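You operate a simulated robot arm through the tools that you are given. There is no shell and no other tool. Be economical: measure what you need, move in short steps, check, and stop when the job is done.

You are at the controls of a simulated two-armed robot. One attempt, no reset.

Task
Wipe up the spill on the top of the blue table with the grey cloth there and put it back.

Only the result counts: the job must be done as asked and must still hold three seconds after the hand-in. Knocking over, shifting, dropping, spilling or breaking anything else fails it. Flat cloth is picked up by pressing the open fingertips on it (5 to 10 N) and closing them slowly along it; thin cloth reads only 2 to 8 mm in the jaws.

Robot
Two 7-joint arms with two-finger parallel grippers on one trunk, on a base that drives. Base frame: it is fixed to the floor where the robot stands at the start and does not move with it; the origin is under the middle of the robot, x ahead of it, y to its left, z up. Lengths are in m, angles in rad, forces in N, time in s.
The left shoulder is at the start at [0.05, 0.161, 1.098], the right one opposite. With the tool pointing down near the work surface each hand reaches from about 0.1 to 0.66 m from the robot's upright axis, wherever it stands, measured 20 degrees to its own side. Payload 3.43 kg a hand.
The TCP of each hand is the grasp point between the finger pads, 0.03 m short of the fingertips. In the tool frame z runs along the fingers and y along their closing line. The gripper opens to 0.094 m. The fingers are 0.028 m wide and 0.01 m thick; the gripper's body (0.05 by 0.096 m) begins 0.055 m behind the TCP.
Orientation is told as [roll, pitch, yaw] about the base's x, y, z axes, in that order, counted from this pose: with the fingers straight down and closing along the base's y, the tool's x points along the base's -x, its y along +y and its z along -z.

Tools
- The arms move only by the tool step_arm. It takes "left_motion", "right_motion" or both (then of equal length, played together; a hand with none holds still); each is a list of rows, each a list of 2 entries, a list of its own where there are three numbers: the shift along the base's x, y, z in units of 30 mm (1.0 is 30 mm), then the turn, a rotation vector about the base's x, y, z in units of 5 degrees (1.0 is 5 degrees). In form: [[[x, y, z], [rx, ry, rz]], ...]. A call has 1 to 20 rows; each row shifts and turns the commanded pose from where the row before left it. "left_jaw" and "right_jaw" are, for a hand that has rows, the finger opening in cm, from 0 to 9.4, set as the call begins (left out, the last holds). A call with a number of a shift or a turn outside -1 to 1 is refused whole. A row lasts 0.2 s, in which the tool goes at most 0.05 m and 0.15 rad; a call with a longer step from one row to the next is refused whole, and so is a gripper value outside its range. Where a pose cannot be reached the arm comes as near as it can. A force on the tool above 40 N (or 10 N above the force at the start of the call, whichever is more), or a blocked arm, ends the call early, and 0.2 s more pass. The fingers move at their own pace (about 0.045 m/s each) and stop on an object; they squeeze with about 22 N. The grip force told is the motor's: it shows also when the fingers shut on nothing. Time passes only in rows, and 0.2 s behind the last, so rows that do not move let the fingers close. The reply holds the time, the measured pose of the TCP, the force on the tool along the base axes, the opening and the grip force, in the units named above and with some noise, with the torque about the TCP (base axes, N m) and any sound that the robot's microphone picked up, and new pictures: "views" is both (left out), scene, wrist or none (wrist: the cameras of the hands that moved).
- Cameras (640 x 400 px; columns grow to the right, rows downward): "scene" is now at [0.1148, 0.0467, 1.2185]; the picture's right is [0.53, -0.85, 0.00], its down [-0.50, -0.32, -0.81] and it looks along [0.68, 0.43, -0.59] (base axes); focal length 258 px, centre (320, 200). "left" rides on the left gripper at [0.076, -0.014, -0.102] in its tool frame; the picture's right is [0.18, 0.98, 0.00], its down [-0.75, 0.14, -0.64] and it looks along [-0.63, 0.12, 0.77] (tool axes); focal length 243 px, centre (320, 200). "right" rides on the right gripper at [0.076, 0.014, -0.102] in its tool frame; the picture's right is [-0.18, 0.98, 0.00], its down [-0.75, -0.14, -0.64] and it looks along [-0.63, -0.12, 0.77] (tool axes); focal length 243 px, centre (320, 200). There is no depth. A picture from a camera that has moved, and an enlarged one, comes with that camera's place and axes in the base frame and with its lens.
- move_column(by): slides the trunk up (or, below 0, down) by that many m; the arms and the scene camera ride with it, the base frame stays. It gives what a move gives, with no picture.
- base_move(legs): drives the robot by 1 to 6 legs, each [ahead, left, turn to the left] in m, m and rad, along the robot's own axes; the way and the turn of a leg run together, so that a leg with both is an arc; at most 1.5 m and 3.142 rad a leg. The arms and the cameras ride along, it lands a little off, and it stops where it bumps. It gives what a move gives, and a new picture of the scene camera.
- turn_head(pan, tilt): turns the head with the scene camera to pan (to the left, within 1.396 rad either way) and tilt (down, from -0.506 to 1.204), counted from straight ahead of the robot. It gives what a move gives, and a new picture of the scene camera.
- enlarge(camera, box): a new picture of the part [left, top, right, bottom] of that camera's present view, enlarged. It takes no simulated time.
- sign_off(): hands the job in; it is judged then, once.

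Work in short steps. Places have to be worked out from the pictures, the camera data and where the tool is seen: move nearer, look again, correct. Check each grasp and each placing, and mend what went wrong. You have 120 turns and 260 pictures in all, those below and enlarged ones among them. Open the grippers and draw the arms clear of the work before you hand the job in, unless the task says otherwise; then end with one line.

The tools are called after "Call:" as a command line: name --argument value ..., lists and objects as JSON in quotes. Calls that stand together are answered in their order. step_arm: Moves the arms, as the interface text tells. Its arguments: {"type":"object","properties":{"left_motion":{"type":"array"},"left_jaw":{"type":"number"},"right_motion":{"type":"array"},"right_jaw":{"type":"number"},"views":{"type":"string","enum":["both","scene","wrist","none"]}},"required":[]} The other tools are called the same way: move_column (by) slides the trunk up or down; base_move (legs) drives the base; turn_head (pan, tilt) turns the head that bears the scene camera; enlarge (camera, box) takes an enlarged picture of a part of a camera's view; sign_off () hands the job in.

At the start:

```text
time_s: 0.0
left_ee_pos: [0.2928, 0.3273, 0.9982]
left_tcp_rot: [-0.001, 0.0, 0.0]
left_wrist_force: [-0.7, -0.1, -0.7]
left_torque: [0.01, 0.0, 0.02]
left_finger_gap: 0.094
left_grip_force: 0.1
right_ee_pos: [0.3463, 0.0093, 0.9962]
right_tcp_rot: [-0.001, -0.001, 0.001]
right_wrist_force: [-0.2, 0.0, -0.5]
right_torque: [0.01, -0.02, -0.03]
right_finger_gap: 0.0939
right_grip_force: 0.1
trunk travel left (down, up): [-0.125, 0.142]
robot x, y, heading: [-0.0011, -0.0025, -0.002]
head pan, tilt: [0.562, 0.634]
```

scene: 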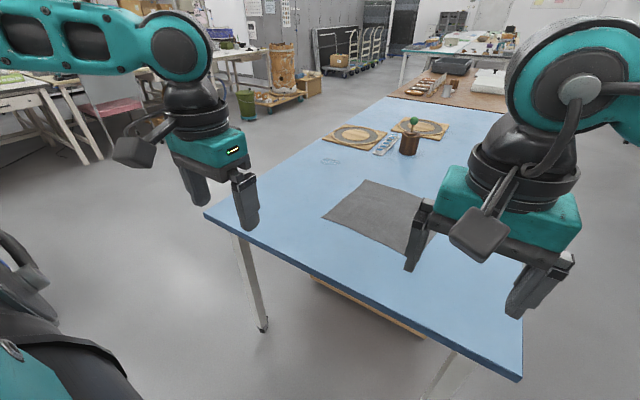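
right: 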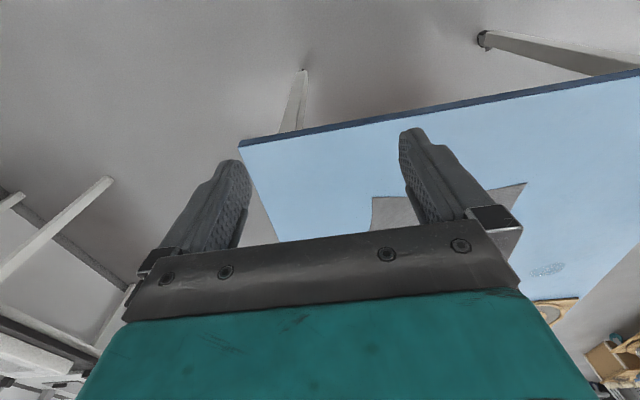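
left: 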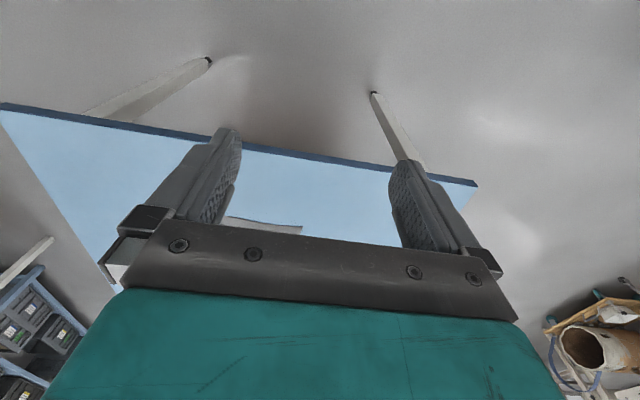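

I see the grey cloth on the blue table and a faint mark, perhaps the spill, near pixel (331,161). I enlarge the table for detail.

Call:
enlarge --camera "scene" --box '[200, 90, 460, 260]'

Call:
enlarge --camera "right" --box '[340, 100, 640, 320]'

```text
2.35 times, centred on (330, 175) of scene
camera zoom: at [0.1148, 0.0467, 1.2185], right [0.53, -0.85, 0.0], down [-0.5, -0.32, -0.81], along [0.68, 0.43, -0.59], focal length 608 px, centre (296, 259)
```

zoom: 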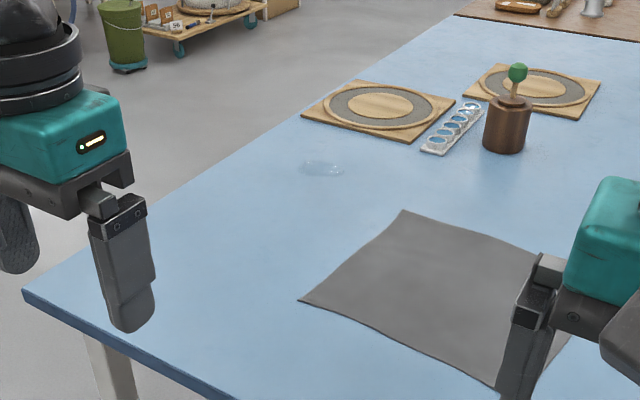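

```text
1.82 times, centred on (490, 210) of right
camera zoom: at [0.2711, 0.0246, 1.0982], right [0.19, 0.98, 0.0], down [0.75, -0.14, 0.64], along [0.63, -0.12, -0.77], focal length 441 px, centre (11, 182)
```

zoom: 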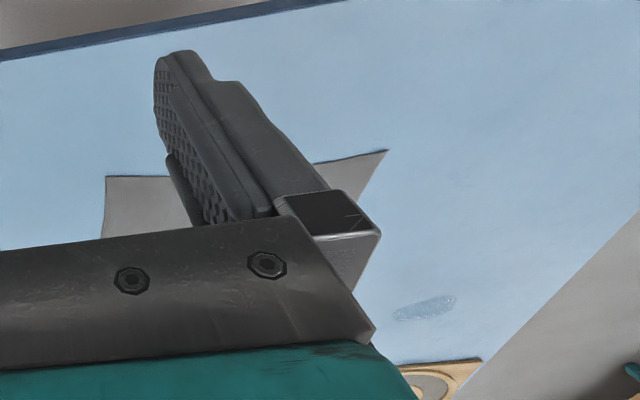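

Table top is about z=0.73, cloth roughly x 0.60–0.87, y 0.09–0.35, and the spill near (0.925, 0.507). That is out of reach, so I look down to see the base and how close it can get to the table.

Call:
turn_head --pan 0.0 --tilt 1.2

Call:
turn_head --pan 1.2 --tilt 0.5

Call:
turn_head --pan 0.2 --tilt 0.5

```text
time_s: 1.0
left_ee_pos: [0.2941, 0.328, 0.9975]
left_tcp_rot: [-0.001, -0.003, -0.001]
left_wrist_force: [-0.5, 0.4, 0.2]
left_torque: [-0.01, 0.01, -0.01]
left_finger_gap: 0.094
left_grip_force: 0.1
right_ee_pos: [0.3471, 0.0101, 0.995]
right_tcp_rot: [0.0, 0.001, -0.002]
right_wrist_force: [0.4, 1.3, 0.7]
right_torque: [-0.04, -0.02, 0.03]
right_finger_gap: 0.0939
right_grip_force: 0.0
trunk travel left (down, up): [-0.125, 0.142]
robot x, y, heading: [0.0024, 0.0011, 0.003]
head pan, tilt: [0.0, 1.201]
camera scene: at [0.0969, 0.0003, 1.1768], right [0.0, -1.0, 0.0], down [-0.93, 0.0, -0.36], along [0.36, 0.0, -0.93], focal length 258 px, centre (320, 200)
```

scene: 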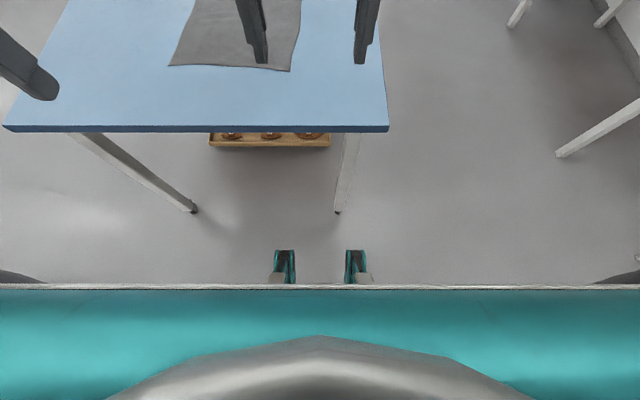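

```text
time_s: 2.4
left_ee_pos: [0.2944, 0.3274, 0.9995]
left_tcp_rot: [-0.001, 0.0, -0.001]
left_wrist_force: [0.4, 0.0, 0.4]
left_torque: [0.02, 0.0, -0.01]
left_finger_gap: 0.0943
left_grip_force: 0.0
right_ee_pos: [0.3461, 0.0094, 0.9954]
right_tcp_rot: [0.0, -0.001, -0.003]
right_wrist_force: [-0.1, 0.4, -0.4]
right_torque: [0.02, 0.0, 0.01]
right_finger_gap: 0.0942
right_grip_force: 0.0
trunk travel left (down, up): [-0.125, 0.142]
robot x, y, heading: [0.002, 0.0039, 0.004]
head pan, tilt: [1.201, 0.499]
camera scene: at [0.0739, 0.085, 1.2304], right [0.93, -0.36, 0.0], down [-0.17, -0.45, -0.88], along [0.32, 0.82, -0.48], focal length 258 px, centre (320, 200)
```

scene: 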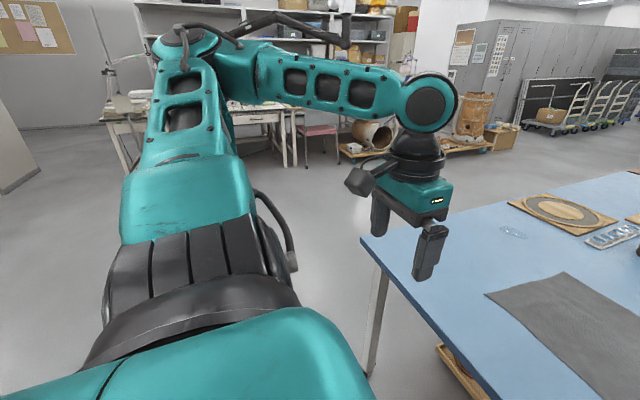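

```text
time_s: 3.6
left_ee_pos: [0.2925, 0.3272, 0.9986]
left_tcp_rot: [0.0, 0.0, 0.0]
left_wrist_force: [-0.2, 0.4, 0.4]
left_torque: [0.0, 0.04, -0.02]
left_finger_gap: 0.094
left_grip_force: 0.1
right_ee_pos: [0.346, 0.0111, 0.9957]
right_tcp_rot: [-0.001, 0.001, -0.001]
right_wrist_force: [-0.2, 0.7, 0.1]
right_torque: [0.0, 0.01, -0.01]
right_finger_gap: 0.0938
right_grip_force: 0.1
trunk travel left (down, up): [-0.125, 0.142]
robot x, y, heading: [-0.0012, -0.0025, -0.0]
head pan, tilt: [0.201, 0.499]
camera scene: at [0.13, 0.0184, 1.2305], right [0.2, -0.98, 0.0], down [-0.47, -0.1, -0.88], along [0.86, 0.18, -0.48], focal length 258 px, centre (320, 200)
```

scene: 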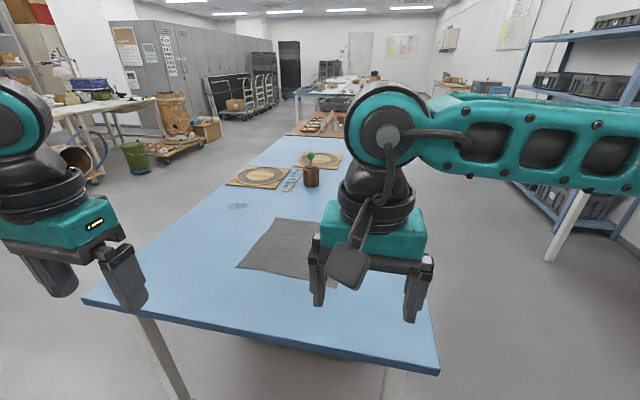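

The table spans y −0.14…0.66 with its near edge at x≈0.437, and the cloth is about a 0.28 m square centred near (0.73, 0.20). My plan is to hold its two near corners with both hands, carry it round to the left side to wipe, then bring it back and lay it where it was. First I centre the robot on the cloth.

Call:
base_move --legs '[[0, 0.205, 0], [0.13, 0, 0]]'

Call:
turn_head --pan 0.0 --tilt 0.85

```text
time_s: 7.0
left_ee_pos: [0.4248, 0.5348, 0.9989]
left_tcp_rot: [0.001, -0.002, -0.001]
left_wrist_force: [-0.6, 0.8, -0.1]
left_torque: [-0.04, 0.04, 0.02]
left_finger_gap: 0.0941
left_grip_force: 0.1
right_ee_pos: [0.4778, 0.2176, 0.9956]
right_tcp_rot: [0.0, 0.002, -0.003]
right_wrist_force: [-0.3, 0.7, -0.4]
right_torque: [-0.01, -0.01, 0.0]
right_finger_gap: 0.0942
right_grip_force: 0.0
trunk travel left (down, up): [-0.125, 0.142]
robot x, y, heading: [0.1345, 0.2075, 0.0]
head pan, tilt: [0.201, 0.499]
camera scene: at [0.2616, 0.2256, 1.2304], right [0.2, -0.98, 0.0], down [-0.47, -0.1, -0.88], along [0.86, 0.17, -0.48], focal length 258 px, centre (320, 200)
```

scene: 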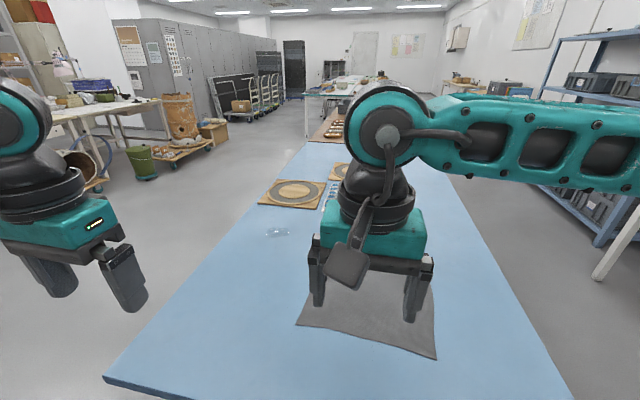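

```text
time_s: 7.8
left_ee_pos: [0.4236, 0.5344, 0.9985]
left_tcp_rot: [0.0, 0.0, -0.001]
left_wrist_force: [0.7, 0.2, 0.5]
left_torque: [-0.02, 0.0, 0.03]
left_finger_gap: 0.0941
left_grip_force: 0.2
right_ee_pos: [0.4776, 0.2183, 0.9965]
right_tcp_rot: [-0.001, 0.0, -0.001]
right_wrist_force: [-0.4, 0.7, -0.5]
right_torque: [0.01, -0.02, 0.01]
right_finger_gap: 0.0942
right_grip_force: 0.1
trunk travel left (down, up): [-0.125, 0.142]
robot x, y, heading: [0.1319, 0.2083, -0.002]
head pan, tilt: [0.0, 0.85]
camera scene: at [0.2502, 0.2075, 1.2006], right [0.0, -1.0, 0.0], down [-0.75, 0.0, -0.66], along [0.66, 0.0, -0.75], focal length 258 px, centre (320, 200)
```

scene: 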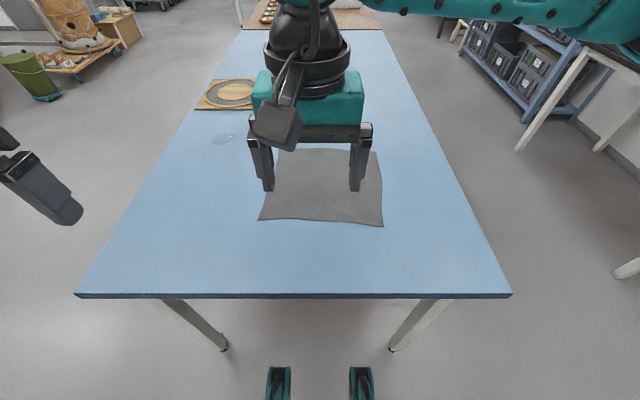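

Cloth corners are confirmed: near-left (0.604, 0.349) and near-right (0.584, 0.067). I bring both hands above spots just inside these corners.

Call:
step_arm --left_motion '[[[0.825, -0.935, -0.765], [0, 0, 0]], [[0.825, -0.935, -0.765], [0, 0, 0]], [[0.825, -0.935, -0.765], [0, 0, 0]], [[0.825, -0.935, -0.765], [0, 0, 0]], [[0.825, -0.935, -0.765], [0, 0, 0]], [[0.825, -0.935, -0.765], [0, 0, 0]], [[0.825, -0.935, -0.765], [0, 0, 0]], [[0.825, -0.935, -0.765], [0, 0, 0]], [[0, 0, 0], [0, 0, 0]]]' --right_motion '[[[0.53, -0.47, -0.756], [0, 0, 0]], [[0.53, -0.47, -0.756], [0, 0, 0]], [[0.53, -0.47, -0.756], [0, 0, 0]], [[0.53, -0.47, -0.756], [0, 0, 0]], [[0.53, -0.47, -0.756], [0, 0, 0]], [[0.53, -0.47, -0.756], [0, 0, 0]], [[0.53, -0.47, -0.756], [0, 0, 0]], [[0.53, -0.47, -0.756], [0, 0, 0]], [[0, 0, 0], [0, 0, 0]]]' --left_jaw 4.5 --right_jaw 4.5

```text
time_s: 9.8
left_ee_pos: [0.5781, 0.3774, 0.8595]
left_tcp_rot: [-0.002, -0.001, 0.0]
left_wrist_force: [0.0, 0.0, 0.9]
left_torque: [0.03, 0.01, 0.01]
left_finger_gap: 0.045
left_grip_force: 0.1
left hand out of reach, approached as far as the arm can: row 6, 7, 8
right_ee_pos: [0.6054, 0.1037, 0.8136]
right_tcp_rot: [-0.001, 0.0, -0.002]
right_wrist_force: [0.4, -0.4, 0.0]
right_torque: [0.0, -0.01, 0.04]
right_finger_gap: 0.0451
right_grip_force: 0.1
trunk travel left (down, up): [-0.125, 0.142]
robot x, y, heading: [0.1283, 0.2091, -0.001]
head pan, tilt: [0.0, 0.85]
camera scene: at [0.2501, 0.2074, 1.2005], right [0.0, -1.0, 0.0], down [-0.75, 0.0, -0.66], along [0.66, 0.0, -0.75], focal length 258 px, centre (320, 200)
camera right: at [0.5301, 0.1187, 0.9156], right [0.19, 0.98, 0.0], down [0.75, -0.14, 0.64], along [0.63, -0.12, -0.77], focal length 243 px, centre (320, 200)
camera left: at [0.5036, 0.3628, 0.9616], right [-0.18, 0.98, 0.0], down [0.75, 0.14, 0.64], along [0.63, 0.12, -0.77], focal length 243 px, centre (320, 200)
```

scene: 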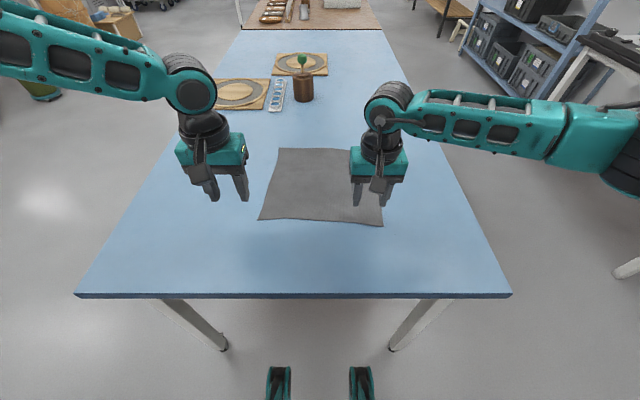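
right: 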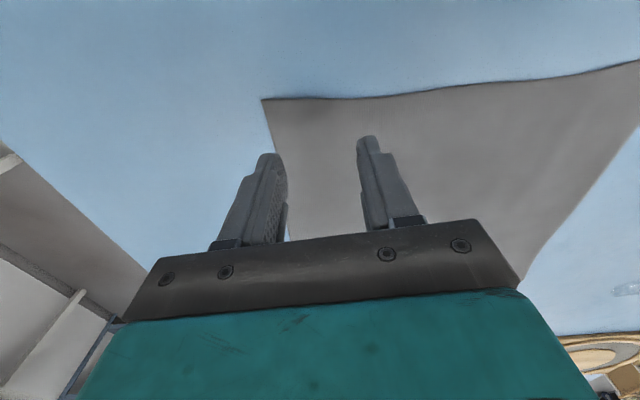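
left: 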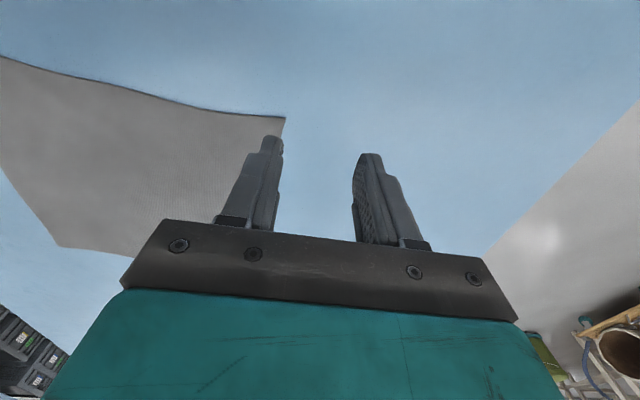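

The right hand is well placed, but the left stopped short at (0.578, 0.377). I try to bring it in sideways at the same height first.

Call:
step_arm --left_motion '[[[0, -0.7, 0.3], [0, 0, 0]], [[0.3, -0.7, 0.3], [0, 0, 0]], [[0.3, -0.7, 0], [0, 0, 0]], [[0.5, -0.2, 0], [0, 0, 0]], [[0, 0, 0], [0, 0, 0]]]' --views "none"

```text
time_s: 11.0
left_ee_pos: [0.5796, 0.3567, 0.899]
left_tcp_rot: [-0.001, 0.0, 0.001]
left_wrist_force: [-0.2, -0.5, 0.7]
left_torque: [-0.01, -0.04, 0.0]
left_finger_gap: 0.0449
left_grip_force: 0.0
left hand out of reach, approached as far as the arm can: row 1, 2, 3, 4
right_ee_pos: [0.6052, 0.1047, 0.8122]
right_tcp_rot: [0.0, 0.001, -0.002]
right_wrist_force: [0.4, 0.3, 0.4]
right_torque: [0.0, -0.01, -0.02]
right_finger_gap: 0.0449
right_grip_force: 0.0
trunk travel left (down, up): [-0.125, 0.142]
robot x, y, heading: [0.1282, 0.2048, 0.003]
head pan, tilt: [0.0, 0.85]
```

The left arm seems to sit at a joint limit. I let the tool yaw clockwise while moving inward to see if that frees it.

Call:
step_arm --left_motion '[[[0, 0, 0], [0, 0, -1]], [[0, 0, 0], [0, 0, -1]], [[0, 0, 0], [0, 0, -1]], [[0, 0, 0], [0, 0, -1]], [[0.2, -0.5, 0], [0, 0, 0]], [[0.4, -0.5, -0.5], [0, 0, 0]], [[0.4, -0.5, -0.5], [0, 0, 0]], [[0, 0, 0], [0, 0, 0]]]' --views "scene"

```text
time_s: 12.8
left_ee_pos: [0.5789, 0.3558, 0.8953]
left_tcp_rot: [0.001, -0.002, -0.348]
left_wrist_force: [0.2, 0.0, 0.8]
left_torque: [-0.01, -0.02, 0.0]
left_finger_gap: 0.045
left_grip_force: 0.0
left hand out of reach, approached as far as the arm can: row 5, 6, 7
right_ee_pos: [0.6047, 0.1043, 0.8131]
right_tcp_rot: [0.0, 0.0, -0.001]
right_wrist_force: [0.2, -0.3, 0.5]
right_torque: [-0.04, 0.02, 0.01]
right_finger_gap: 0.045
right_grip_force: 0.1
trunk travel left (down, up): [-0.125, 0.142]
robot x, y, heading: [0.1299, 0.2089, -0.0]
head pan, tilt: [0.0, 0.85]
camera scene: at [0.2501, 0.2075, 1.2005], right [0.0, -1.0, 0.0], down [-0.75, 0.0, -0.66], along [0.66, 0.0, -0.75], focal length 258 px, centre (320, 200)
```

scene: 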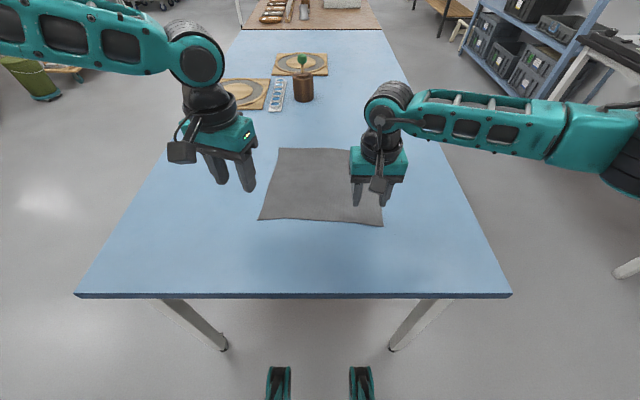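

Yaw does not help, so this is an elbow configuration limit. I pull the left hand back and up, shift it inward there, then go forward and down again.

Call:
step_arm --left_motion '[[[-0.9, 0, 0.8], [0, 0, 1]], [[-0.9, 0, 0.8], [0, 0, 1]], [[-0.9, 0, 0.8], [0, 0, 1]], [[-0.9, 0, 0.8], [0, 0, 1]], [[-0.9, 0, 0], [0, 0, 0]], [[-0.5, -0.5, 0], [0, 0, 0]], [[0, -0.9, 0], [0, 0, 0]], [[0, -0.5, 0], [0, 0, 0]], [[0, 0, 0], [0, 0, 0]]]' --views "scene"

```text
time_s: 14.8
left_ee_pos: [0.4277, 0.2987, 0.9925]
left_tcp_rot: [0.001, 0.001, 0.0]
left_wrist_force: [0.1, -0.3, -0.1]
left_torque: [-0.04, 0.03, -0.01]
left_finger_gap: 0.045
left_grip_force: 0.0
right_ee_pos: [0.6053, 0.1055, 0.8134]
right_tcp_rot: [-0.001, 0.001, -0.002]
right_wrist_force: [0.2, -0.1, -1.1]
right_torque: [0.03, -0.03, -0.03]
right_finger_gap: 0.0448
right_grip_force: 0.1
trunk travel left (down, up): [-0.125, 0.142]
robot x, y, heading: [0.1333, 0.2039, 0.001]
head pan, tilt: [0.0, 0.85]
camera scene: at [0.2501, 0.2075, 1.2005], right [0.0, -1.0, 0.0], down [-0.75, 0.0, -0.66], along [0.66, 0.0, -0.75], focal length 258 px, centre (320, 200)
```

scene: 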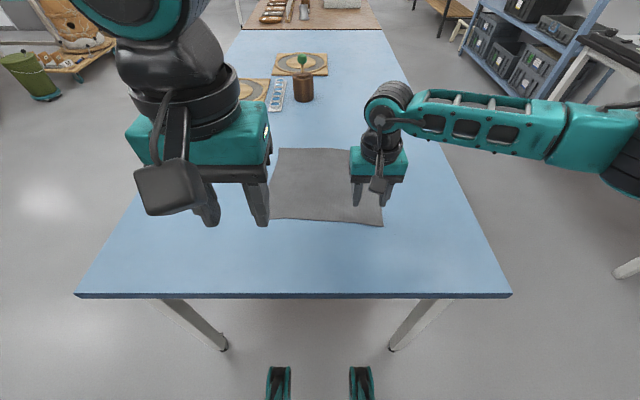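

It moved freely here. Now forward and down to the left corner spot.

Call:
step_arm --left_motion '[[[0.925, 0.05, -0.845], [0, 0, 0]], [[0.925, 0.05, -0.845], [0, 0, 0]], [[0.925, 0.05, -0.845], [0, 0, 0]], [[0.925, 0.05, -0.845], [0, 0, 0]], [[0.925, 0.05, -0.845], [0, 0, 0]], [[0.925, 0.05, -0.845], [0, 0, 0]], [[0.925, 0.05, -0.845], [0, 0, 0]], [[0, 0, 0], [0, 0, 0]]]' --views "wrist"

```text
time_s: 16.6
left_ee_pos: [0.5813, 0.3842, 0.8535]
left_tcp_rot: [-0.001, -0.002, -0.002]
left_wrist_force: [-0.2, 0.7, -1.0]
left_torque: [-0.01, 0.01, -0.01]
left_finger_gap: 0.0452
left_grip_force: 0.0
left hand out of reach, approached as far as the arm can: row 3, 4, 5, 6, 7
right_ee_pos: [0.6042, 0.1046, 0.8136]
right_tcp_rot: [0.001, 0.001, 0.0]
right_wrist_force: [0.0, 0.1, -0.2]
right_torque: [0.05, -0.02, 0.02]
right_finger_gap: 0.0452
right_grip_force: 0.1
trunk travel left (down, up): [-0.125, 0.142]
robot x, y, heading: [0.1307, 0.2085, -0.002]
head pan, tilt: [0.0, 0.85]
camera left: at [0.5072, 0.3703, 0.9546], right [-0.18, 0.98, 0.0], down [0.75, 0.14, 0.64], along [0.63, 0.12, -0.77], focal length 243 px, centre (320, 200)
```

left: 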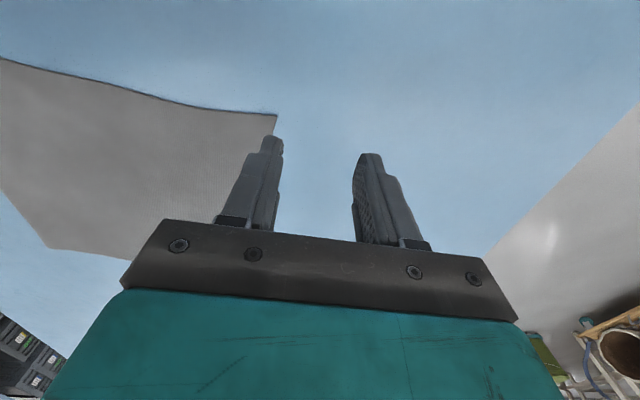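

The left hand drifts outward as it goes forward, so the limit may be on the inner side only. I test moving it forward and outward over the empty table.

Call:
step_arm --left_motion '[[[0.9, 0.5, -0.4], [0, 0, 0]], [[0.9, 0.5, -0.4], [0, 0, 0]], [[0.9, 0.4, -0.4], [0, 0, 0]], [[0, 0, 0], [0, 0, 0]]]' --views "none"

```text
time_s: 17.6
left_ee_pos: [0.6341, 0.4478, 0.8427]
left_tcp_rot: [-0.001, -0.002, 0.001]
left_wrist_force: [-0.6, -0.2, -0.1]
left_torque: [0.01, 0.01, -0.01]
left_finger_gap: 0.0453
left_grip_force: 0.1
left hand out of reach, approached as far as the arm can: row 1, 2, 3
right_ee_pos: [0.6052, 0.1049, 0.8141]
right_tcp_rot: [0.0, -0.001, -0.002]
right_wrist_force: [0.4, -0.2, -0.2]
right_torque: [-0.01, 0.01, -0.01]
right_finger_gap: 0.045
right_grip_force: 0.1
trunk travel left (down, up): [-0.125, 0.142]
robot x, y, heading: [0.1315, 0.2099, 0.001]
head pan, tilt: [0.0, 0.85]
```

The left arm has an inner-side limit, so I switch to a one-hand plan: the right hand pinches the middle of the near edge. The left retracts to its starting place and the right moves above (0.615, 0.21).

Call:
step_arm --left_motion '[[[-0.2, 0.3, 0.8], [0, 0, 0]], [[-0.8, 0.5, 0.8], [0, 0, 0]], [[-0.95, 0.5, 0.8], [0, 0, 0]], [[-0.95, 0.5, 0.8], [0, 0, 0]], [[-0.95, 0.5, 0.8], [0, 0, 0]], [[-0.95, 0.4, 0.8], [0, 0, 0]], [[-0.95, 0.3, 0.4], [0, 0, 0]], [[-0.95, 0, 0], [0, 0, 0]]]' --right_motion '[[[0.04, 0.44, 0], [0, 0, 0]], [[0.04, 0.44, 0], [0, 0, 0]], [[0.04, 0.44, 0], [0, 0, 0]], [[0.04, 0.44, 0], [0, 0, 0]], [[0.04, 0.44, 0], [0, 0, 0]], [[0.04, 0.44, 0], [0, 0, 0]], [[0.04, 0.44, -0.3], [0, 0, 0]], [[0.04, 0.44, -0.3], [0, 0, 0]]]' --right_jaw 5

```text
time_s: 19.4
left_ee_pos: [0.4335, 0.5391, 0.9975]
left_tcp_rot: [-0.002, 0.0, -0.002]
left_wrist_force: [0.4, 0.2, 0.6]
left_torque: [-0.02, 0.02, -0.03]
left_finger_gap: 0.0449
left_grip_force: 0.0
right_ee_pos: [0.614, 0.2116, 0.7946]
right_tcp_rot: [0.001, 0.001, -0.001]
right_wrist_force: [-0.1, 0.2, -0.3]
right_torque: [0.01, -0.02, 0.01]
right_finger_gap: 0.0499
right_grip_force: 0.1
trunk travel left (down, up): [-0.125, 0.142]
robot x, y, heading: [0.1293, 0.2056, -0.001]
head pan, tilt: [0.0, 0.85]
camera scene: at [0.25, 0.2077, 1.2006], right [0.0, -1.0, 0.0], down [-0.75, 0.0, -0.66], along [0.66, 0.0, -0.75], focal length 258 px, centre (320, 200)
camera right: at [0.5385, 0.2257, 0.8978], right [0.19, 0.98, 0.0], down [0.75, -0.14, 0.64], along [0.63, -0.12, -0.77], focal length 243 px, centre (320, 200)
camera left: at [0.358, 0.5247, 1.0991], right [-0.18, 0.98, 0.0], down [0.75, 0.14, 0.64], along [0.63, 0.12, -0.77], focal length 243 px, centre (320, 200)
```

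scene: 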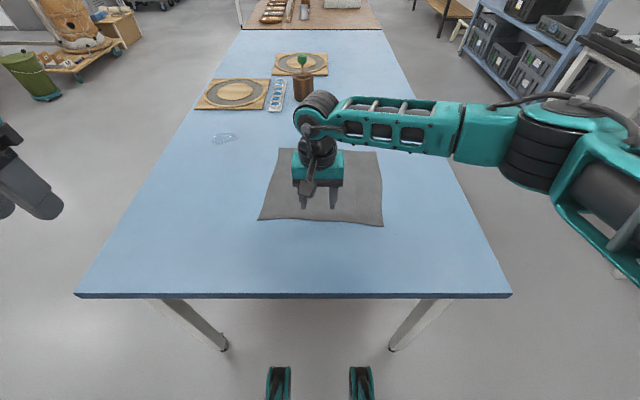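
right: 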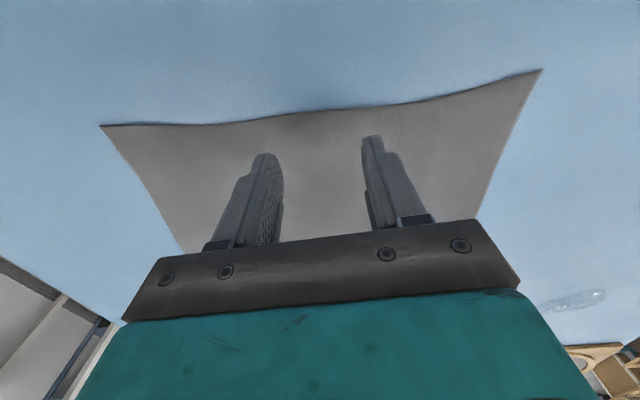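
left: 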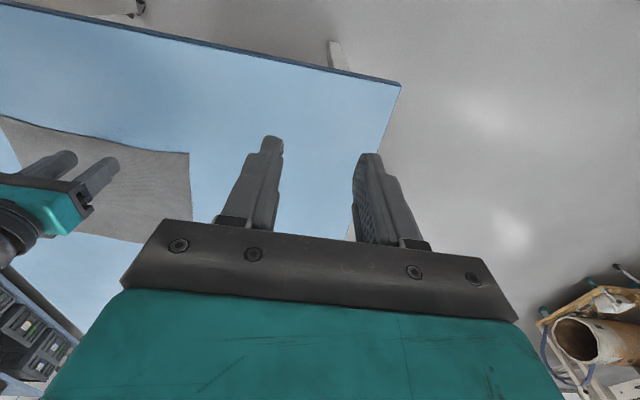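

The fingers straddle the middle of the near edge, about 2 cm inside it. I descend slowly until contact.

Call:
step_arm --right_motion '[[[0, 0, -0.3], [0, 0, 0]], [[0, 0, -0.3], [0, 0, 0]], [[0, 0, -0.2], [0, 0, 0]], [[0, 0, -0.15], [0, 0, 0]], [[0, 0, 0], [0, 0, 0]]]' --views "none"

```text
time_s: 20.6
left_ee_pos: [0.4315, 0.5394, 0.999]
left_tcp_rot: [0.0, -0.002, -0.001]
left_wrist_force: [0.4, -0.1, -0.7]
left_torque: [-0.02, -0.01, -0.03]
left_finger_gap: 0.0449
left_grip_force: 0.1
right_ee_pos: [0.6156, 0.2113, 0.7725]
right_tcp_rot: [0.004, -0.008, -0.001]
right_wrist_force: [-3.3, -3.3, 32.6]
right_torque: [-0.63, 0.34, -0.03]
right_finger_gap: 0.0501
right_grip_force: 0.6
trunk travel left (down, up): [-0.125, 0.142]
robot x, y, heading: [0.1285, 0.2075, -0.001]
head pan, tilt: [0.0, 0.85]
```

Contact at 32 N, which is too much (stiffness about 4.7 N/mm). I ease up about 5 mm to reach around 8 N.

Call:
step_arm --right_motion '[[[0, 0, -0.0], [0, 0, 0]], [[0, 0, 0.17], [0, 0, 0]], [[0, 0, 0], [0, 0, 0]]]' --views "none"

```text
time_s: 21.4
left_ee_pos: [0.4324, 0.538, 0.9966]
left_tcp_rot: [0.001, 0.001, 0.0]
left_wrist_force: [-0.6, 0.4, 0.3]
left_torque: [0.0, 0.01, -0.01]
left_finger_gap: 0.0451
left_grip_force: 0.1
right_ee_pos: [0.6139, 0.2116, 0.7707]
right_tcp_rot: [0.0, 0.0, -0.002]
right_wrist_force: [2.5, 0.9, 10.9]
right_torque: [0.06, 0.03, -0.03]
right_finger_gap: 0.0499
right_grip_force: 0.2
trunk travel left (down, up): [-0.125, 0.142]
robot x, y, heading: [0.1292, 0.2079, -0.005]
head pan, tilt: [0.0, 0.85]
```

11 N, nearly right. I ease a touch more and start closing in small jaw steps.

Call:
step_arm --right_motion '[[[0, 0, 0.02], [0, 0, 0]], [[0, 0, 0], [0, 0, 0]], [[0, 0, 0], [0, 0, 0]]]' --right_jaw 4.2 --views "none"

Call:
step_arm --right_motion '[[[0, 0, 0], [0, 0, 0]], [[0, 0, 0], [0, 0, 0]]]' --right_jaw 3.5 --views "wrist"

```text
time_s: 22.2
left_ee_pos: [0.433, 0.5394, 0.9984]
left_tcp_rot: [0.0, 0.0, 0.002]
left_wrist_force: [-0.4, -0.2, -0.4]
left_torque: [0.0, -0.02, 0.02]
left_finger_gap: 0.0449
left_grip_force: 0.0
right_ee_pos: [0.615, 0.2097, 0.7722]
right_tcp_rot: [0.0, 0.001, -0.004]
right_wrist_force: [0.7, -0.1, -0.5]
right_torque: [0.0, 0.0, -0.01]
right_finger_gap: 0.0421
right_grip_force: 0.1
trunk travel left (down, up): [-0.125, 0.142]
robot x, y, heading: [0.1315, 0.2054, -0.003]
head pan, tilt: [0.0, 0.85]
```

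```text
time_s: 22.8
left_ee_pos: [0.434, 0.5382, 0.9971]
left_tcp_rot: [-0.001, -0.002, -0.001]
left_wrist_force: [0.4, -0.7, -0.6]
left_torque: [0.0, 0.0, 0.01]
left_finger_gap: 0.0451
left_grip_force: 0.1
right_ee_pos: [0.614, 0.2108, 0.7724]
right_tcp_rot: [0.0, 0.001, -0.001]
right_wrist_force: [-0.6, -0.6, 0.1]
right_torque: [0.01, 0.03, -0.01]
right_finger_gap: 0.0349
right_grip_force: 0.0
trunk travel left (down, up): [-0.125, 0.142]
robot x, y, heading: [0.1311, 0.2046, 0.002]
head pan, tilt: [0.0, 0.85]
camera right: at [0.5391, 0.2244, 0.8752], right [0.19, 0.98, 0.0], down [0.75, -0.14, 0.64], along [0.63, -0.12, -0.77], focal length 243 px, centre (320, 200)
```

right: 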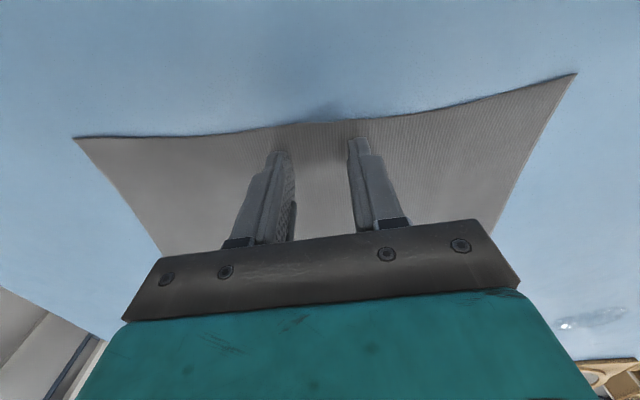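

The force dropped to zero when I eased up, so the fingers only skimmed. I reopen to 5 cm and press down again by about 1 mm at a time.

Call:
step_arm --right_motion '[[[0, 0, 0], [0, 0, 0]], [[0, 0, 0], [0, 0, 0]], [[0, 0, -0.03], [0, 0, 0]], [[0, 0, 0], [0, 0, 0]]]' --right_jaw 5 --views "none"

Call:
step_arm --right_motion '[[[0, 0, -0.03], [0, 0, 0]], [[0, 0, 0], [0, 0, 0]]]' --views "none"

```text
time_s: 23.8
left_ee_pos: [0.4325, 0.5386, 0.9969]
left_tcp_rot: [0.0, 0.0, 0.0]
left_wrist_force: [-0.1, 0.1, -0.3]
left_torque: [0.0, 0.02, 0.01]
left_finger_gap: 0.0448
left_grip_force: 0.0
right_ee_pos: [0.6144, 0.2107, 0.7735]
right_tcp_rot: [0.0, -0.001, -0.002]
right_wrist_force: [-1.1, 0.2, -0.1]
right_torque: [0.01, 0.04, 0.0]
right_finger_gap: 0.0502
right_grip_force: 0.1
trunk travel left (down, up): [-0.125, 0.142]
robot x, y, heading: [0.1275, 0.2067, 0.002]
head pan, tilt: [0.0, 0.85]
```

```text
time_s: 24.4
left_ee_pos: [0.4338, 0.5385, 0.9986]
left_tcp_rot: [-0.001, 0.001, 0.002]
left_wrist_force: [-0.3, 0.8, 0.4]
left_torque: [0.02, 0.0, -0.03]
left_finger_gap: 0.045
left_grip_force: 0.1
right_ee_pos: [0.6139, 0.2108, 0.7712]
right_tcp_rot: [0.002, -0.001, -0.002]
right_wrist_force: [0.4, -0.3, -0.2]
right_torque: [0.0, 0.0, 0.01]
right_finger_gap: 0.0499
right_grip_force: 0.0
trunk travel left (down, up): [-0.125, 0.142]
robot x, y, heading: [0.1362, 0.2083, 0.001]
head pan, tilt: [0.0, 0.85]
```

Still no load; I press on in 1 mm steps.

Call:
step_arm --right_motion '[[[0, 0, -0.04], [0, 0, 0]], [[0, 0, 0], [0, 0, 0]]]' --views "none"

Call:
step_arm --right_motion '[[[0, 0, -0.04], [0, 0, 0]], [[0, 0, 0], [0, 0, 0]]]' --views "none"

```text
time_s: 25.0
left_ee_pos: [0.4317, 0.5388, 0.9976]
left_tcp_rot: [0.001, 0.0, -0.001]
left_wrist_force: [0.5, -0.6, -0.2]
left_torque: [0.02, -0.01, 0.01]
left_finger_gap: 0.045
left_grip_force: 0.1
right_ee_pos: [0.6149, 0.211, 0.7709]
right_tcp_rot: [0.001, -0.001, -0.002]
right_wrist_force: [-1.4, -1.2, 5.5]
right_torque: [-0.1, 0.08, 0.03]
right_finger_gap: 0.0499
right_grip_force: 0.1
trunk travel left (down, up): [-0.125, 0.142]
robot x, y, heading: [0.1327, 0.2103, 0.001]
head pan, tilt: [0.0, 0.85]
```

```text
time_s: 25.6
left_ee_pos: [0.4323, 0.5392, 0.998]
left_tcp_rot: [0.001, -0.001, 0.0]
left_wrist_force: [-0.7, 0.0, 0.9]
left_torque: [0.0, 0.03, -0.02]
left_finger_gap: 0.045
left_grip_force: 0.0
right_ee_pos: [0.6135, 0.2107, 0.7709]
right_tcp_rot: [0.002, -0.003, -0.001]
right_wrist_force: [-0.3, -2.9, 17.8]
right_torque: [-0.25, 0.18, 0.05]
right_finger_gap: 0.0504
right_grip_force: 0.1
trunk travel left (down, up): [-0.125, 0.142]
robot x, y, heading: [0.1309, 0.2079, -0.003]
head pan, tilt: [0.0, 0.85]
```

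About 10 N/mm; I back off 0.8 mm for roughly 9 N and close slowly, watching the force.

Call:
step_arm --right_motion '[[[0, 0, -0.0], [0, 0, 0]], [[0, 0, 0.025], [0, 0, 0]], [[0, 0, 0], [0, 0, 0]]]' --views "none"

Call:
step_arm --right_motion '[[[0, 0, 0], [0, 0, 0]], [[0, 0, 0], [0, 0, 0]]]' --right_jaw 4.3 --views "none"

Call:
step_arm --right_motion '[[[0, 0, 0], [0, 0, 0]], [[0, 0, 0], [0, 0, 0]]]' --right_jaw 3.6 --views "wrist"

```text
time_s: 26.4
left_ee_pos: [0.4327, 0.5373, 0.9981]
left_tcp_rot: [0.0, -0.001, 0.0]
left_wrist_force: [0.2, -0.3, -0.3]
left_torque: [-0.01, -0.01, -0.03]
left_finger_gap: 0.0452
left_grip_force: 0.0
right_ee_pos: [0.6137, 0.2112, 0.7708]
right_tcp_rot: [0.003, -0.003, -0.002]
right_wrist_force: [3.1, -2.6, 20.6]
right_torque: [-0.25, 0.13, 0.07]
right_finger_gap: 0.05
right_grip_force: 0.4
trunk travel left (down, up): [-0.125, 0.142]
robot x, y, heading: [0.131, 0.2062, -0.004]
head pan, tilt: [0.0, 0.85]
```

```text
time_s: 27.0
left_ee_pos: [0.4334, 0.5379, 0.9975]
left_tcp_rot: [-0.001, -0.002, 0.0]
left_wrist_force: [0.5, 0.6, -0.1]
left_torque: [0.01, 0.0, 0.01]
left_finger_gap: 0.045
left_grip_force: 0.1
right_ee_pos: [0.6135, 0.2116, 0.7709]
right_tcp_rot: [0.002, -0.002, 0.0]
right_wrist_force: [1.1, 2.4, 21.3]
right_torque: [-0.23, 0.11, 0.0]
right_finger_gap: 0.0415
right_grip_force: 0.1
trunk travel left (down, up): [-0.125, 0.142]
robot x, y, heading: [0.1322, 0.2072, 0.002]
head pan, tilt: [0.0, 0.85]
```

```text
time_s: 27.6
left_ee_pos: [0.4319, 0.5389, 0.998]
left_tcp_rot: [-0.001, -0.003, -0.001]
left_wrist_force: [-0.2, 0.3, 0.3]
left_torque: [0.01, 0.02, 0.02]
left_finger_gap: 0.045
left_grip_force: 0.1
right_ee_pos: [0.6146, 0.2117, 0.7699]
right_tcp_rot: [0.001, -0.001, -0.002]
right_wrist_force: [-1.1, -0.2, 22.7]
right_torque: [-0.1, 0.18, 0.03]
right_finger_gap: 0.036
right_grip_force: 0.0
trunk travel left (down, up): [-0.125, 0.142]
robot x, y, heading: [0.1327, 0.2067, 0.005]
head pan, tilt: [0.0, 0.85]
camera right: at [0.5384, 0.2245, 0.8735], right [0.19, 0.98, 0.0], down [0.75, -0.14, 0.64], along [0.63, -0.12, -0.77], focal length 243 px, centre (320, 200)
```

right: 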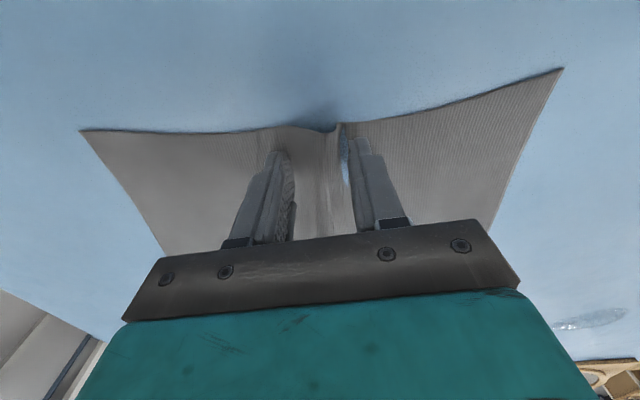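

A fold is forming between the fingers. Force stays at about 22 N, so I ease 1 mm and keep closing.

Call:
step_arm --right_motion '[[[0, 0, 0.03], [0, 0, 0]], [[0, 0, 0], [0, 0, 0]]]' --right_jaw 3.0 --views "none"

Call:
step_arm --right_motion '[[[0, 0, 0], [0, 0, 0]], [[0, 0, 0], [0, 0, 0]]]' --right_jaw 2.3 --views "wrist"

```text
time_s: 28.2
left_ee_pos: [0.4326, 0.538, 0.997]
left_tcp_rot: [-0.001, -0.002, 0.0]
left_wrist_force: [0.1, -0.1, -0.1]
left_torque: [-0.03, 0.01, -0.03]
left_finger_gap: 0.045
left_grip_force: 0.1
right_ee_pos: [0.6138, 0.2115, 0.7704]
right_tcp_rot: [0.0, -0.001, -0.001]
right_wrist_force: [1.2, -0.2, 16.7]
right_torque: [0.03, 0.09, -0.02]
right_finger_gap: 0.0296
right_grip_force: 0.0
trunk travel left (down, up): [-0.125, 0.142]
robot x, y, heading: [0.132, 0.2083, -0.0]
head pan, tilt: [0.0, 0.85]
```

```text
time_s: 28.8
left_ee_pos: [0.4322, 0.5384, 0.9969]
left_tcp_rot: [0.001, -0.002, 0.0]
left_wrist_force: [0.0, 0.2, 0.2]
left_torque: [0.02, 0.0, 0.01]
left_finger_gap: 0.0449
left_grip_force: 0.1
right_ee_pos: [0.6132, 0.21, 0.7719]
right_tcp_rot: [-0.001, 0.0, 0.0]
right_wrist_force: [0.4, 1.2, 11.9]
right_torque: [0.08, 0.09, -0.02]
right_finger_gap: 0.0232
right_grip_force: 0.0
trunk travel left (down, up): [-0.125, 0.142]
robot x, y, heading: [0.133, 0.2082, -0.003]
head pan, tilt: [0.0, 0.85]
camera right: at [0.5384, 0.2244, 0.8736], right [0.19, 0.98, 0.0], down [0.75, -0.14, 0.64], along [0.63, -0.12, -0.77], focal length 243 px, centre (320, 200)
```

right: 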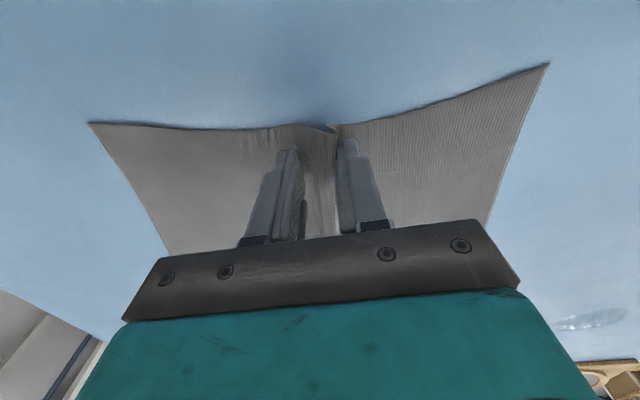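

The fold stands up and the force is about 12 N. I close the rest of the way in steps.

Call:
step_arm --right_motion '[[[0, 0, 0], [0, 0, 0]], [[0, 0, 0], [0, 0, 0]]]' --right_jaw 1.6 --views "none"

Call:
step_arm --right_motion '[[[0, 0, 0], [0, 0, 0]], [[0, 0, 0], [0, 0, 0]]]' --right_jaw 0.9 --views "none"

Call:
step_arm --right_motion '[[[0, 0, 0], [0, 0, 0]], [[0, 0, 0], [0, 0, 0]], [[0, 0, 0], [0, 0, 0]]]' --right_jaw 0 --views "wrist"

```text
time_s: 29.4
left_ee_pos: [0.4322, 0.5401, 0.9977]
left_tcp_rot: [0.0, -0.002, 0.0]
left_wrist_force: [0.2, 0.0, 0.4]
left_torque: [-0.02, 0.01, -0.02]
left_finger_gap: 0.0451
left_grip_force: 0.1
right_ee_pos: [0.6142, 0.2101, 0.7714]
right_tcp_rot: [0.0, 0.0, -0.001]
right_wrist_force: [-1.2, 0.0, 10.2]
right_torque: [0.04, 0.13, 0.01]
right_finger_gap: 0.0162
right_grip_force: 0.1
trunk travel left (down, up): [-0.125, 0.142]
robot x, y, heading: [0.1322, 0.21, -0.002]
head pan, tilt: [0.0, 0.85]
```

```text
time_s: 30.0
left_ee_pos: [0.4337, 0.5387, 0.9978]
left_tcp_rot: [0.0, -0.003, 0.0]
left_wrist_force: [-0.2, -0.4, 0.0]
left_torque: [-0.03, 0.01, 0.0]
left_finger_gap: 0.045
left_grip_force: 0.0
right_ee_pos: [0.615, 0.2103, 0.7717]
right_tcp_rot: [-0.002, -0.001, -0.002]
right_wrist_force: [-0.3, 0.5, 8.4]
right_torque: [0.0, 0.09, 0.02]
right_finger_gap: 0.0091
right_grip_force: 0.0
trunk travel left (down, up): [-0.125, 0.142]
robot x, y, heading: [0.1271, 0.205, 0.003]
head pan, tilt: [0.0, 0.85]
```

```text
time_s: 30.8
left_ee_pos: [0.4323, 0.5379, 0.9975]
left_tcp_rot: [0.0, -0.001, -0.001]
left_wrist_force: [0.0, 0.0, 0.2]
left_torque: [0.02, 0.01, 0.01]
left_finger_gap: 0.0449
left_grip_force: 0.1
right_ee_pos: [0.6147, 0.211, 0.7713]
right_tcp_rot: [0.0, -0.001, -0.002]
right_wrist_force: [-0.6, 0.1, 7.5]
right_torque: [0.03, 0.09, -0.01]
right_finger_gap: 0.0068
right_grip_force: 22.1
trunk travel left (down, up): [-0.125, 0.142]
robot x, y, heading: [0.132, 0.2112, 0.001]
head pan, tilt: [0.0, 0.85]
camera right: at [0.5388, 0.2245, 0.8737], right [0.19, 0.98, 0.0], down [0.75, -0.14, 0.64], along [0.63, -0.12, -0.77], focal length 243 px, centre (320, 200)
```

right: 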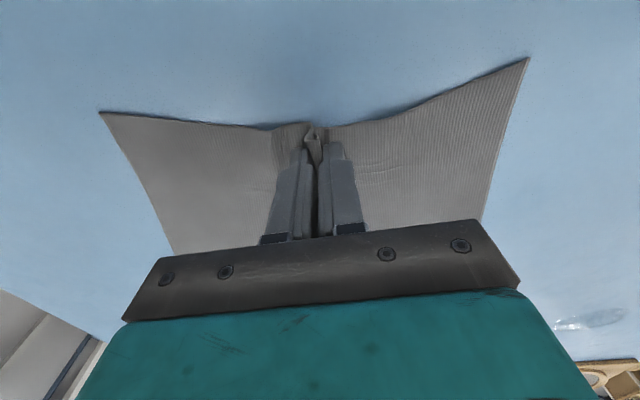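

6.8 mm in the jaws at 22 N: the cloth is gripped. I lift it straight up gently.

Call:
step_arm --right_motion '[[[0, 0, 0.5], [0, 0, 0]], [[0, 0, 0.7], [0, 0, 0]], [[0, 0, 0.7], [0, 0, 0]], [[0, 0, 0.7], [0, 0, 0]], [[0, 0, 0.7], [0, 0, 0]], [[0, 0, 0.7], [0, 0, 0]], [[0, 0, 0.7], [0, 0, 0]], [[0, 0, 0.7], [0, 0, 0]], [[0, 0, 0.7], [0, 0, 0]], [[0, 0, 0.7], [0, 0, 0]], [[0, 0, 0.7], [0, 0, 0]], [[0, 0, 0.7], [0, 0, 0]], [[0, 0, 0], [0, 0, 0]], [[0, 0, 0], [0, 0, 0]]]' --views "both"

```text
time_s: 33.8
left_ee_pos: [0.4335, 0.5386, 0.9983]
left_tcp_rot: [0.001, 0.002, 0.001]
left_wrist_force: [0.4, -0.2, 0.5]
left_torque: [0.01, 0.0, -0.02]
left_finger_gap: 0.0452
left_grip_force: 0.0
right_ee_pos: [0.6148, 0.2117, 1.0191]
right_tcp_rot: [0.0, 0.0, -0.003]
right_wrist_force: [-0.2, 0.7, 0.0]
right_torque: [-0.01, -0.05, -0.01]
right_finger_gap: 0.0068
right_grip_force: 21.5
trunk travel left (down, up): [-0.125, 0.142]
robot x, y, heading: [0.1293, 0.2112, 0.003]
head pan, tilt: [0.0, 0.85]
camera scene: at [0.2501, 0.2075, 1.2005], right [0.0, -1.0, 0.0], down [-0.75, 0.0, -0.66], along [0.66, 0.0, -0.75], focal length 258 px, centre (320, 200)
camera right: at [0.5401, 0.2252, 1.1207], right [0.18, 0.98, 0.0], down [0.75, -0.14, 0.64], along [0.63, -0.12, -0.77], focal length 243 px, centre (320, 200)
```

scene: 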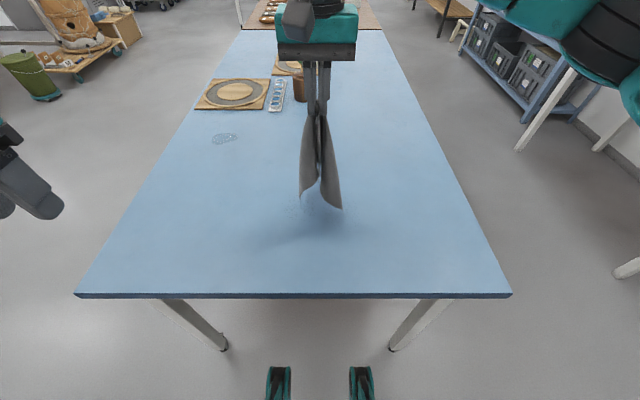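
right: 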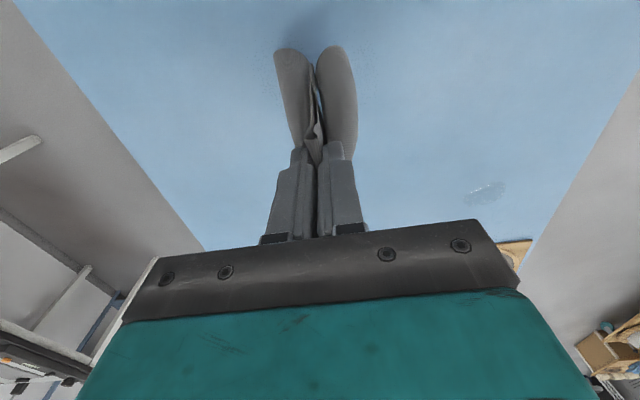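

The cloth hangs cleanly from the hand. I raise the trunk, back away from the table, and drive round to the left side facing the spill while staying clear of the table.

Call:
move_column --by 0.1

Call:
base_move --legs '[[-0.45, 0, 0], [0, 1.04, 0], [0, 0, -1.571]]'

```text
time_s: 35.1
left_ee_pos: [0.4338, 0.5388, 1.0962]
left_tcp_rot: [0.0, 0.0, 0.001]
left_wrist_force: [0.2, -0.5, 0.8]
left_torque: [0.05, -0.01, 0.0]
left_finger_gap: 0.0446
left_grip_force: 0.0
right_ee_pos: [0.616, 0.211, 1.117]
right_tcp_rot: [0.001, -0.001, -0.001]
right_wrist_force: [-0.5, -1.0, -0.2]
right_torque: [0.0, -0.03, -0.01]
right_finger_gap: 0.0066
right_grip_force: 21.9
trunk travel left (down, up): [-0.225, 0.042]
robot x, y, heading: [0.1309, 0.2043, -0.0]
head pan, tilt: [0.0, 0.85]
```

```text
time_s: 44.6
left_ee_pos: [-0.0049, 1.3895, 1.0975]
left_tcp_rot: [-0.001, -0.002, -0.004]
left_wrist_force: [0.1, -0.7, 0.5]
left_torque: [0.04, 0.0, 0.03]
left_finger_gap: 0.0448
left_grip_force: 0.1
right_ee_pos: [0.1739, 1.0628, 1.1187]
right_tcp_rot: [0.001, 0.0, -0.006]
right_wrist_force: [-0.4, 0.6, -0.2]
right_torque: [0.05, 0.03, 0.01]
right_finger_gap: 0.0067
right_grip_force: 22.3
trunk travel left (down, up): [-0.225, 0.042]
robot x, y, heading: [-0.3073, 1.0605, -0.003]
head pan, tilt: [0.0, 0.85]
stopped in leg 2: the robot was blocked; the commanded pose is now the measured one
camera scene: at [-0.1906, 1.0594, 1.3005], right [0.0, -1.0, 0.0], down [-0.75, 0.0, -0.66], along [0.66, 0.0, -0.75], focal length 258 px, centre (320, 200)
```

scene: 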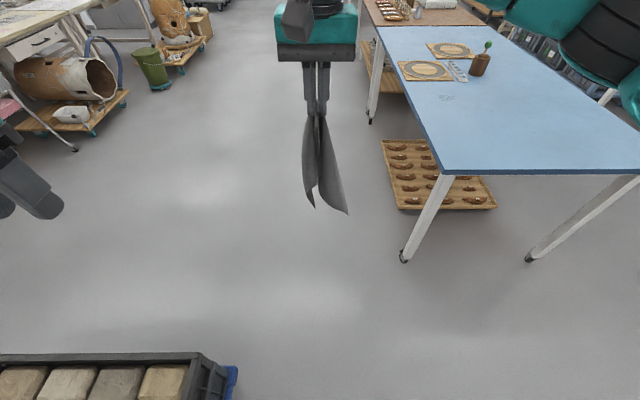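

The base touched a crate of bricks on the left at y≈1.4 or beyond. I ease away from it to the right, drive ahead past it, then move left and turn.

Call:
base_move --legs '[[0, -0.08, 0], [0.95, 0, 0]]'

Call:
turn_head --pan 1.35 --tilt 0.8

```text
time_s: 50.5
left_ee_pos: [0.9314, 1.3263, 1.0974]
left_tcp_rot: [0.0, 0.0, 0.022]
left_wrist_force: [0.6, -0.8, 0.0]
left_torque: [-0.03, -0.02, -0.03]
left_finger_gap: 0.0449
left_grip_force: 0.1
right_ee_pos: [1.1182, 1.0023, 1.1172]
right_tcp_rot: [0.001, 0.0, 0.018]
right_wrist_force: [-0.3, 0.1, 0.0]
right_torque: [0.0, 0.05, 0.02]
right_finger_gap: 0.0069
right_grip_force: 21.3
trunk travel left (down, up): [-0.225, 0.042]
robot x, y, heading: [0.6372, 0.9859, 0.018]
head pan, tilt: [0.0, 0.85]
camera scene: at [0.7544, 0.991, 1.3005], right [0.02, -1.0, 0.0], down [-0.75, -0.01, -0.66], along [0.66, 0.01, -0.75], focal length 258 px, centre (320, 200)
```

scene: 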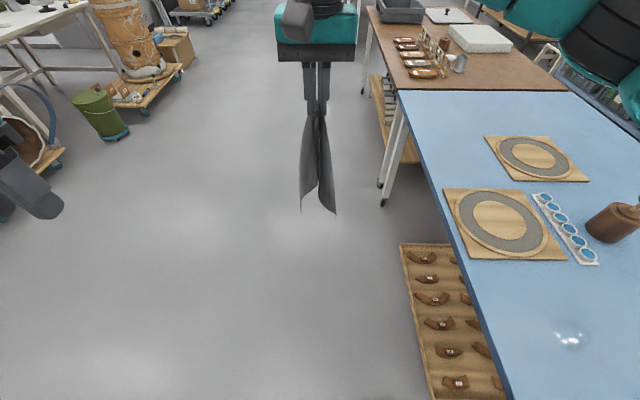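

```text
time_s: 52.0
left_ee_pos: [0.9311, 1.3266, 1.0977]
left_tcp_rot: [0.0, 0.0, 0.019]
left_wrist_force: [0.1, -0.1, 0.0]
left_torque: [0.02, -0.01, 0.0]
left_finger_gap: 0.0449
left_grip_force: 0.1
right_ee_pos: [1.1184, 1.0026, 1.1165]
right_tcp_rot: [0.0, 0.0, 0.019]
right_wrist_force: [0.0, -0.5, 0.6]
right_torque: [0.0, 0.0, -0.02]
right_finger_gap: 0.0065
right_grip_force: 21.9
trunk travel left (down, up): [-0.225, 0.042]
robot x, y, heading: [0.6361, 0.9858, 0.022]
head pan, tilt: [1.349, 0.799]
camera scene: at [0.6924, 1.0685, 1.3045], right [0.98, -0.2, 0.0], down [-0.14, -0.7, -0.7], along [0.14, 0.68, -0.72], focal length 258 px, centre (320, 200)
```

scene: 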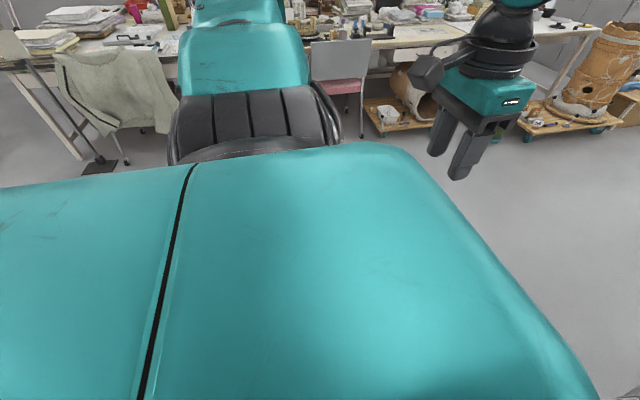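

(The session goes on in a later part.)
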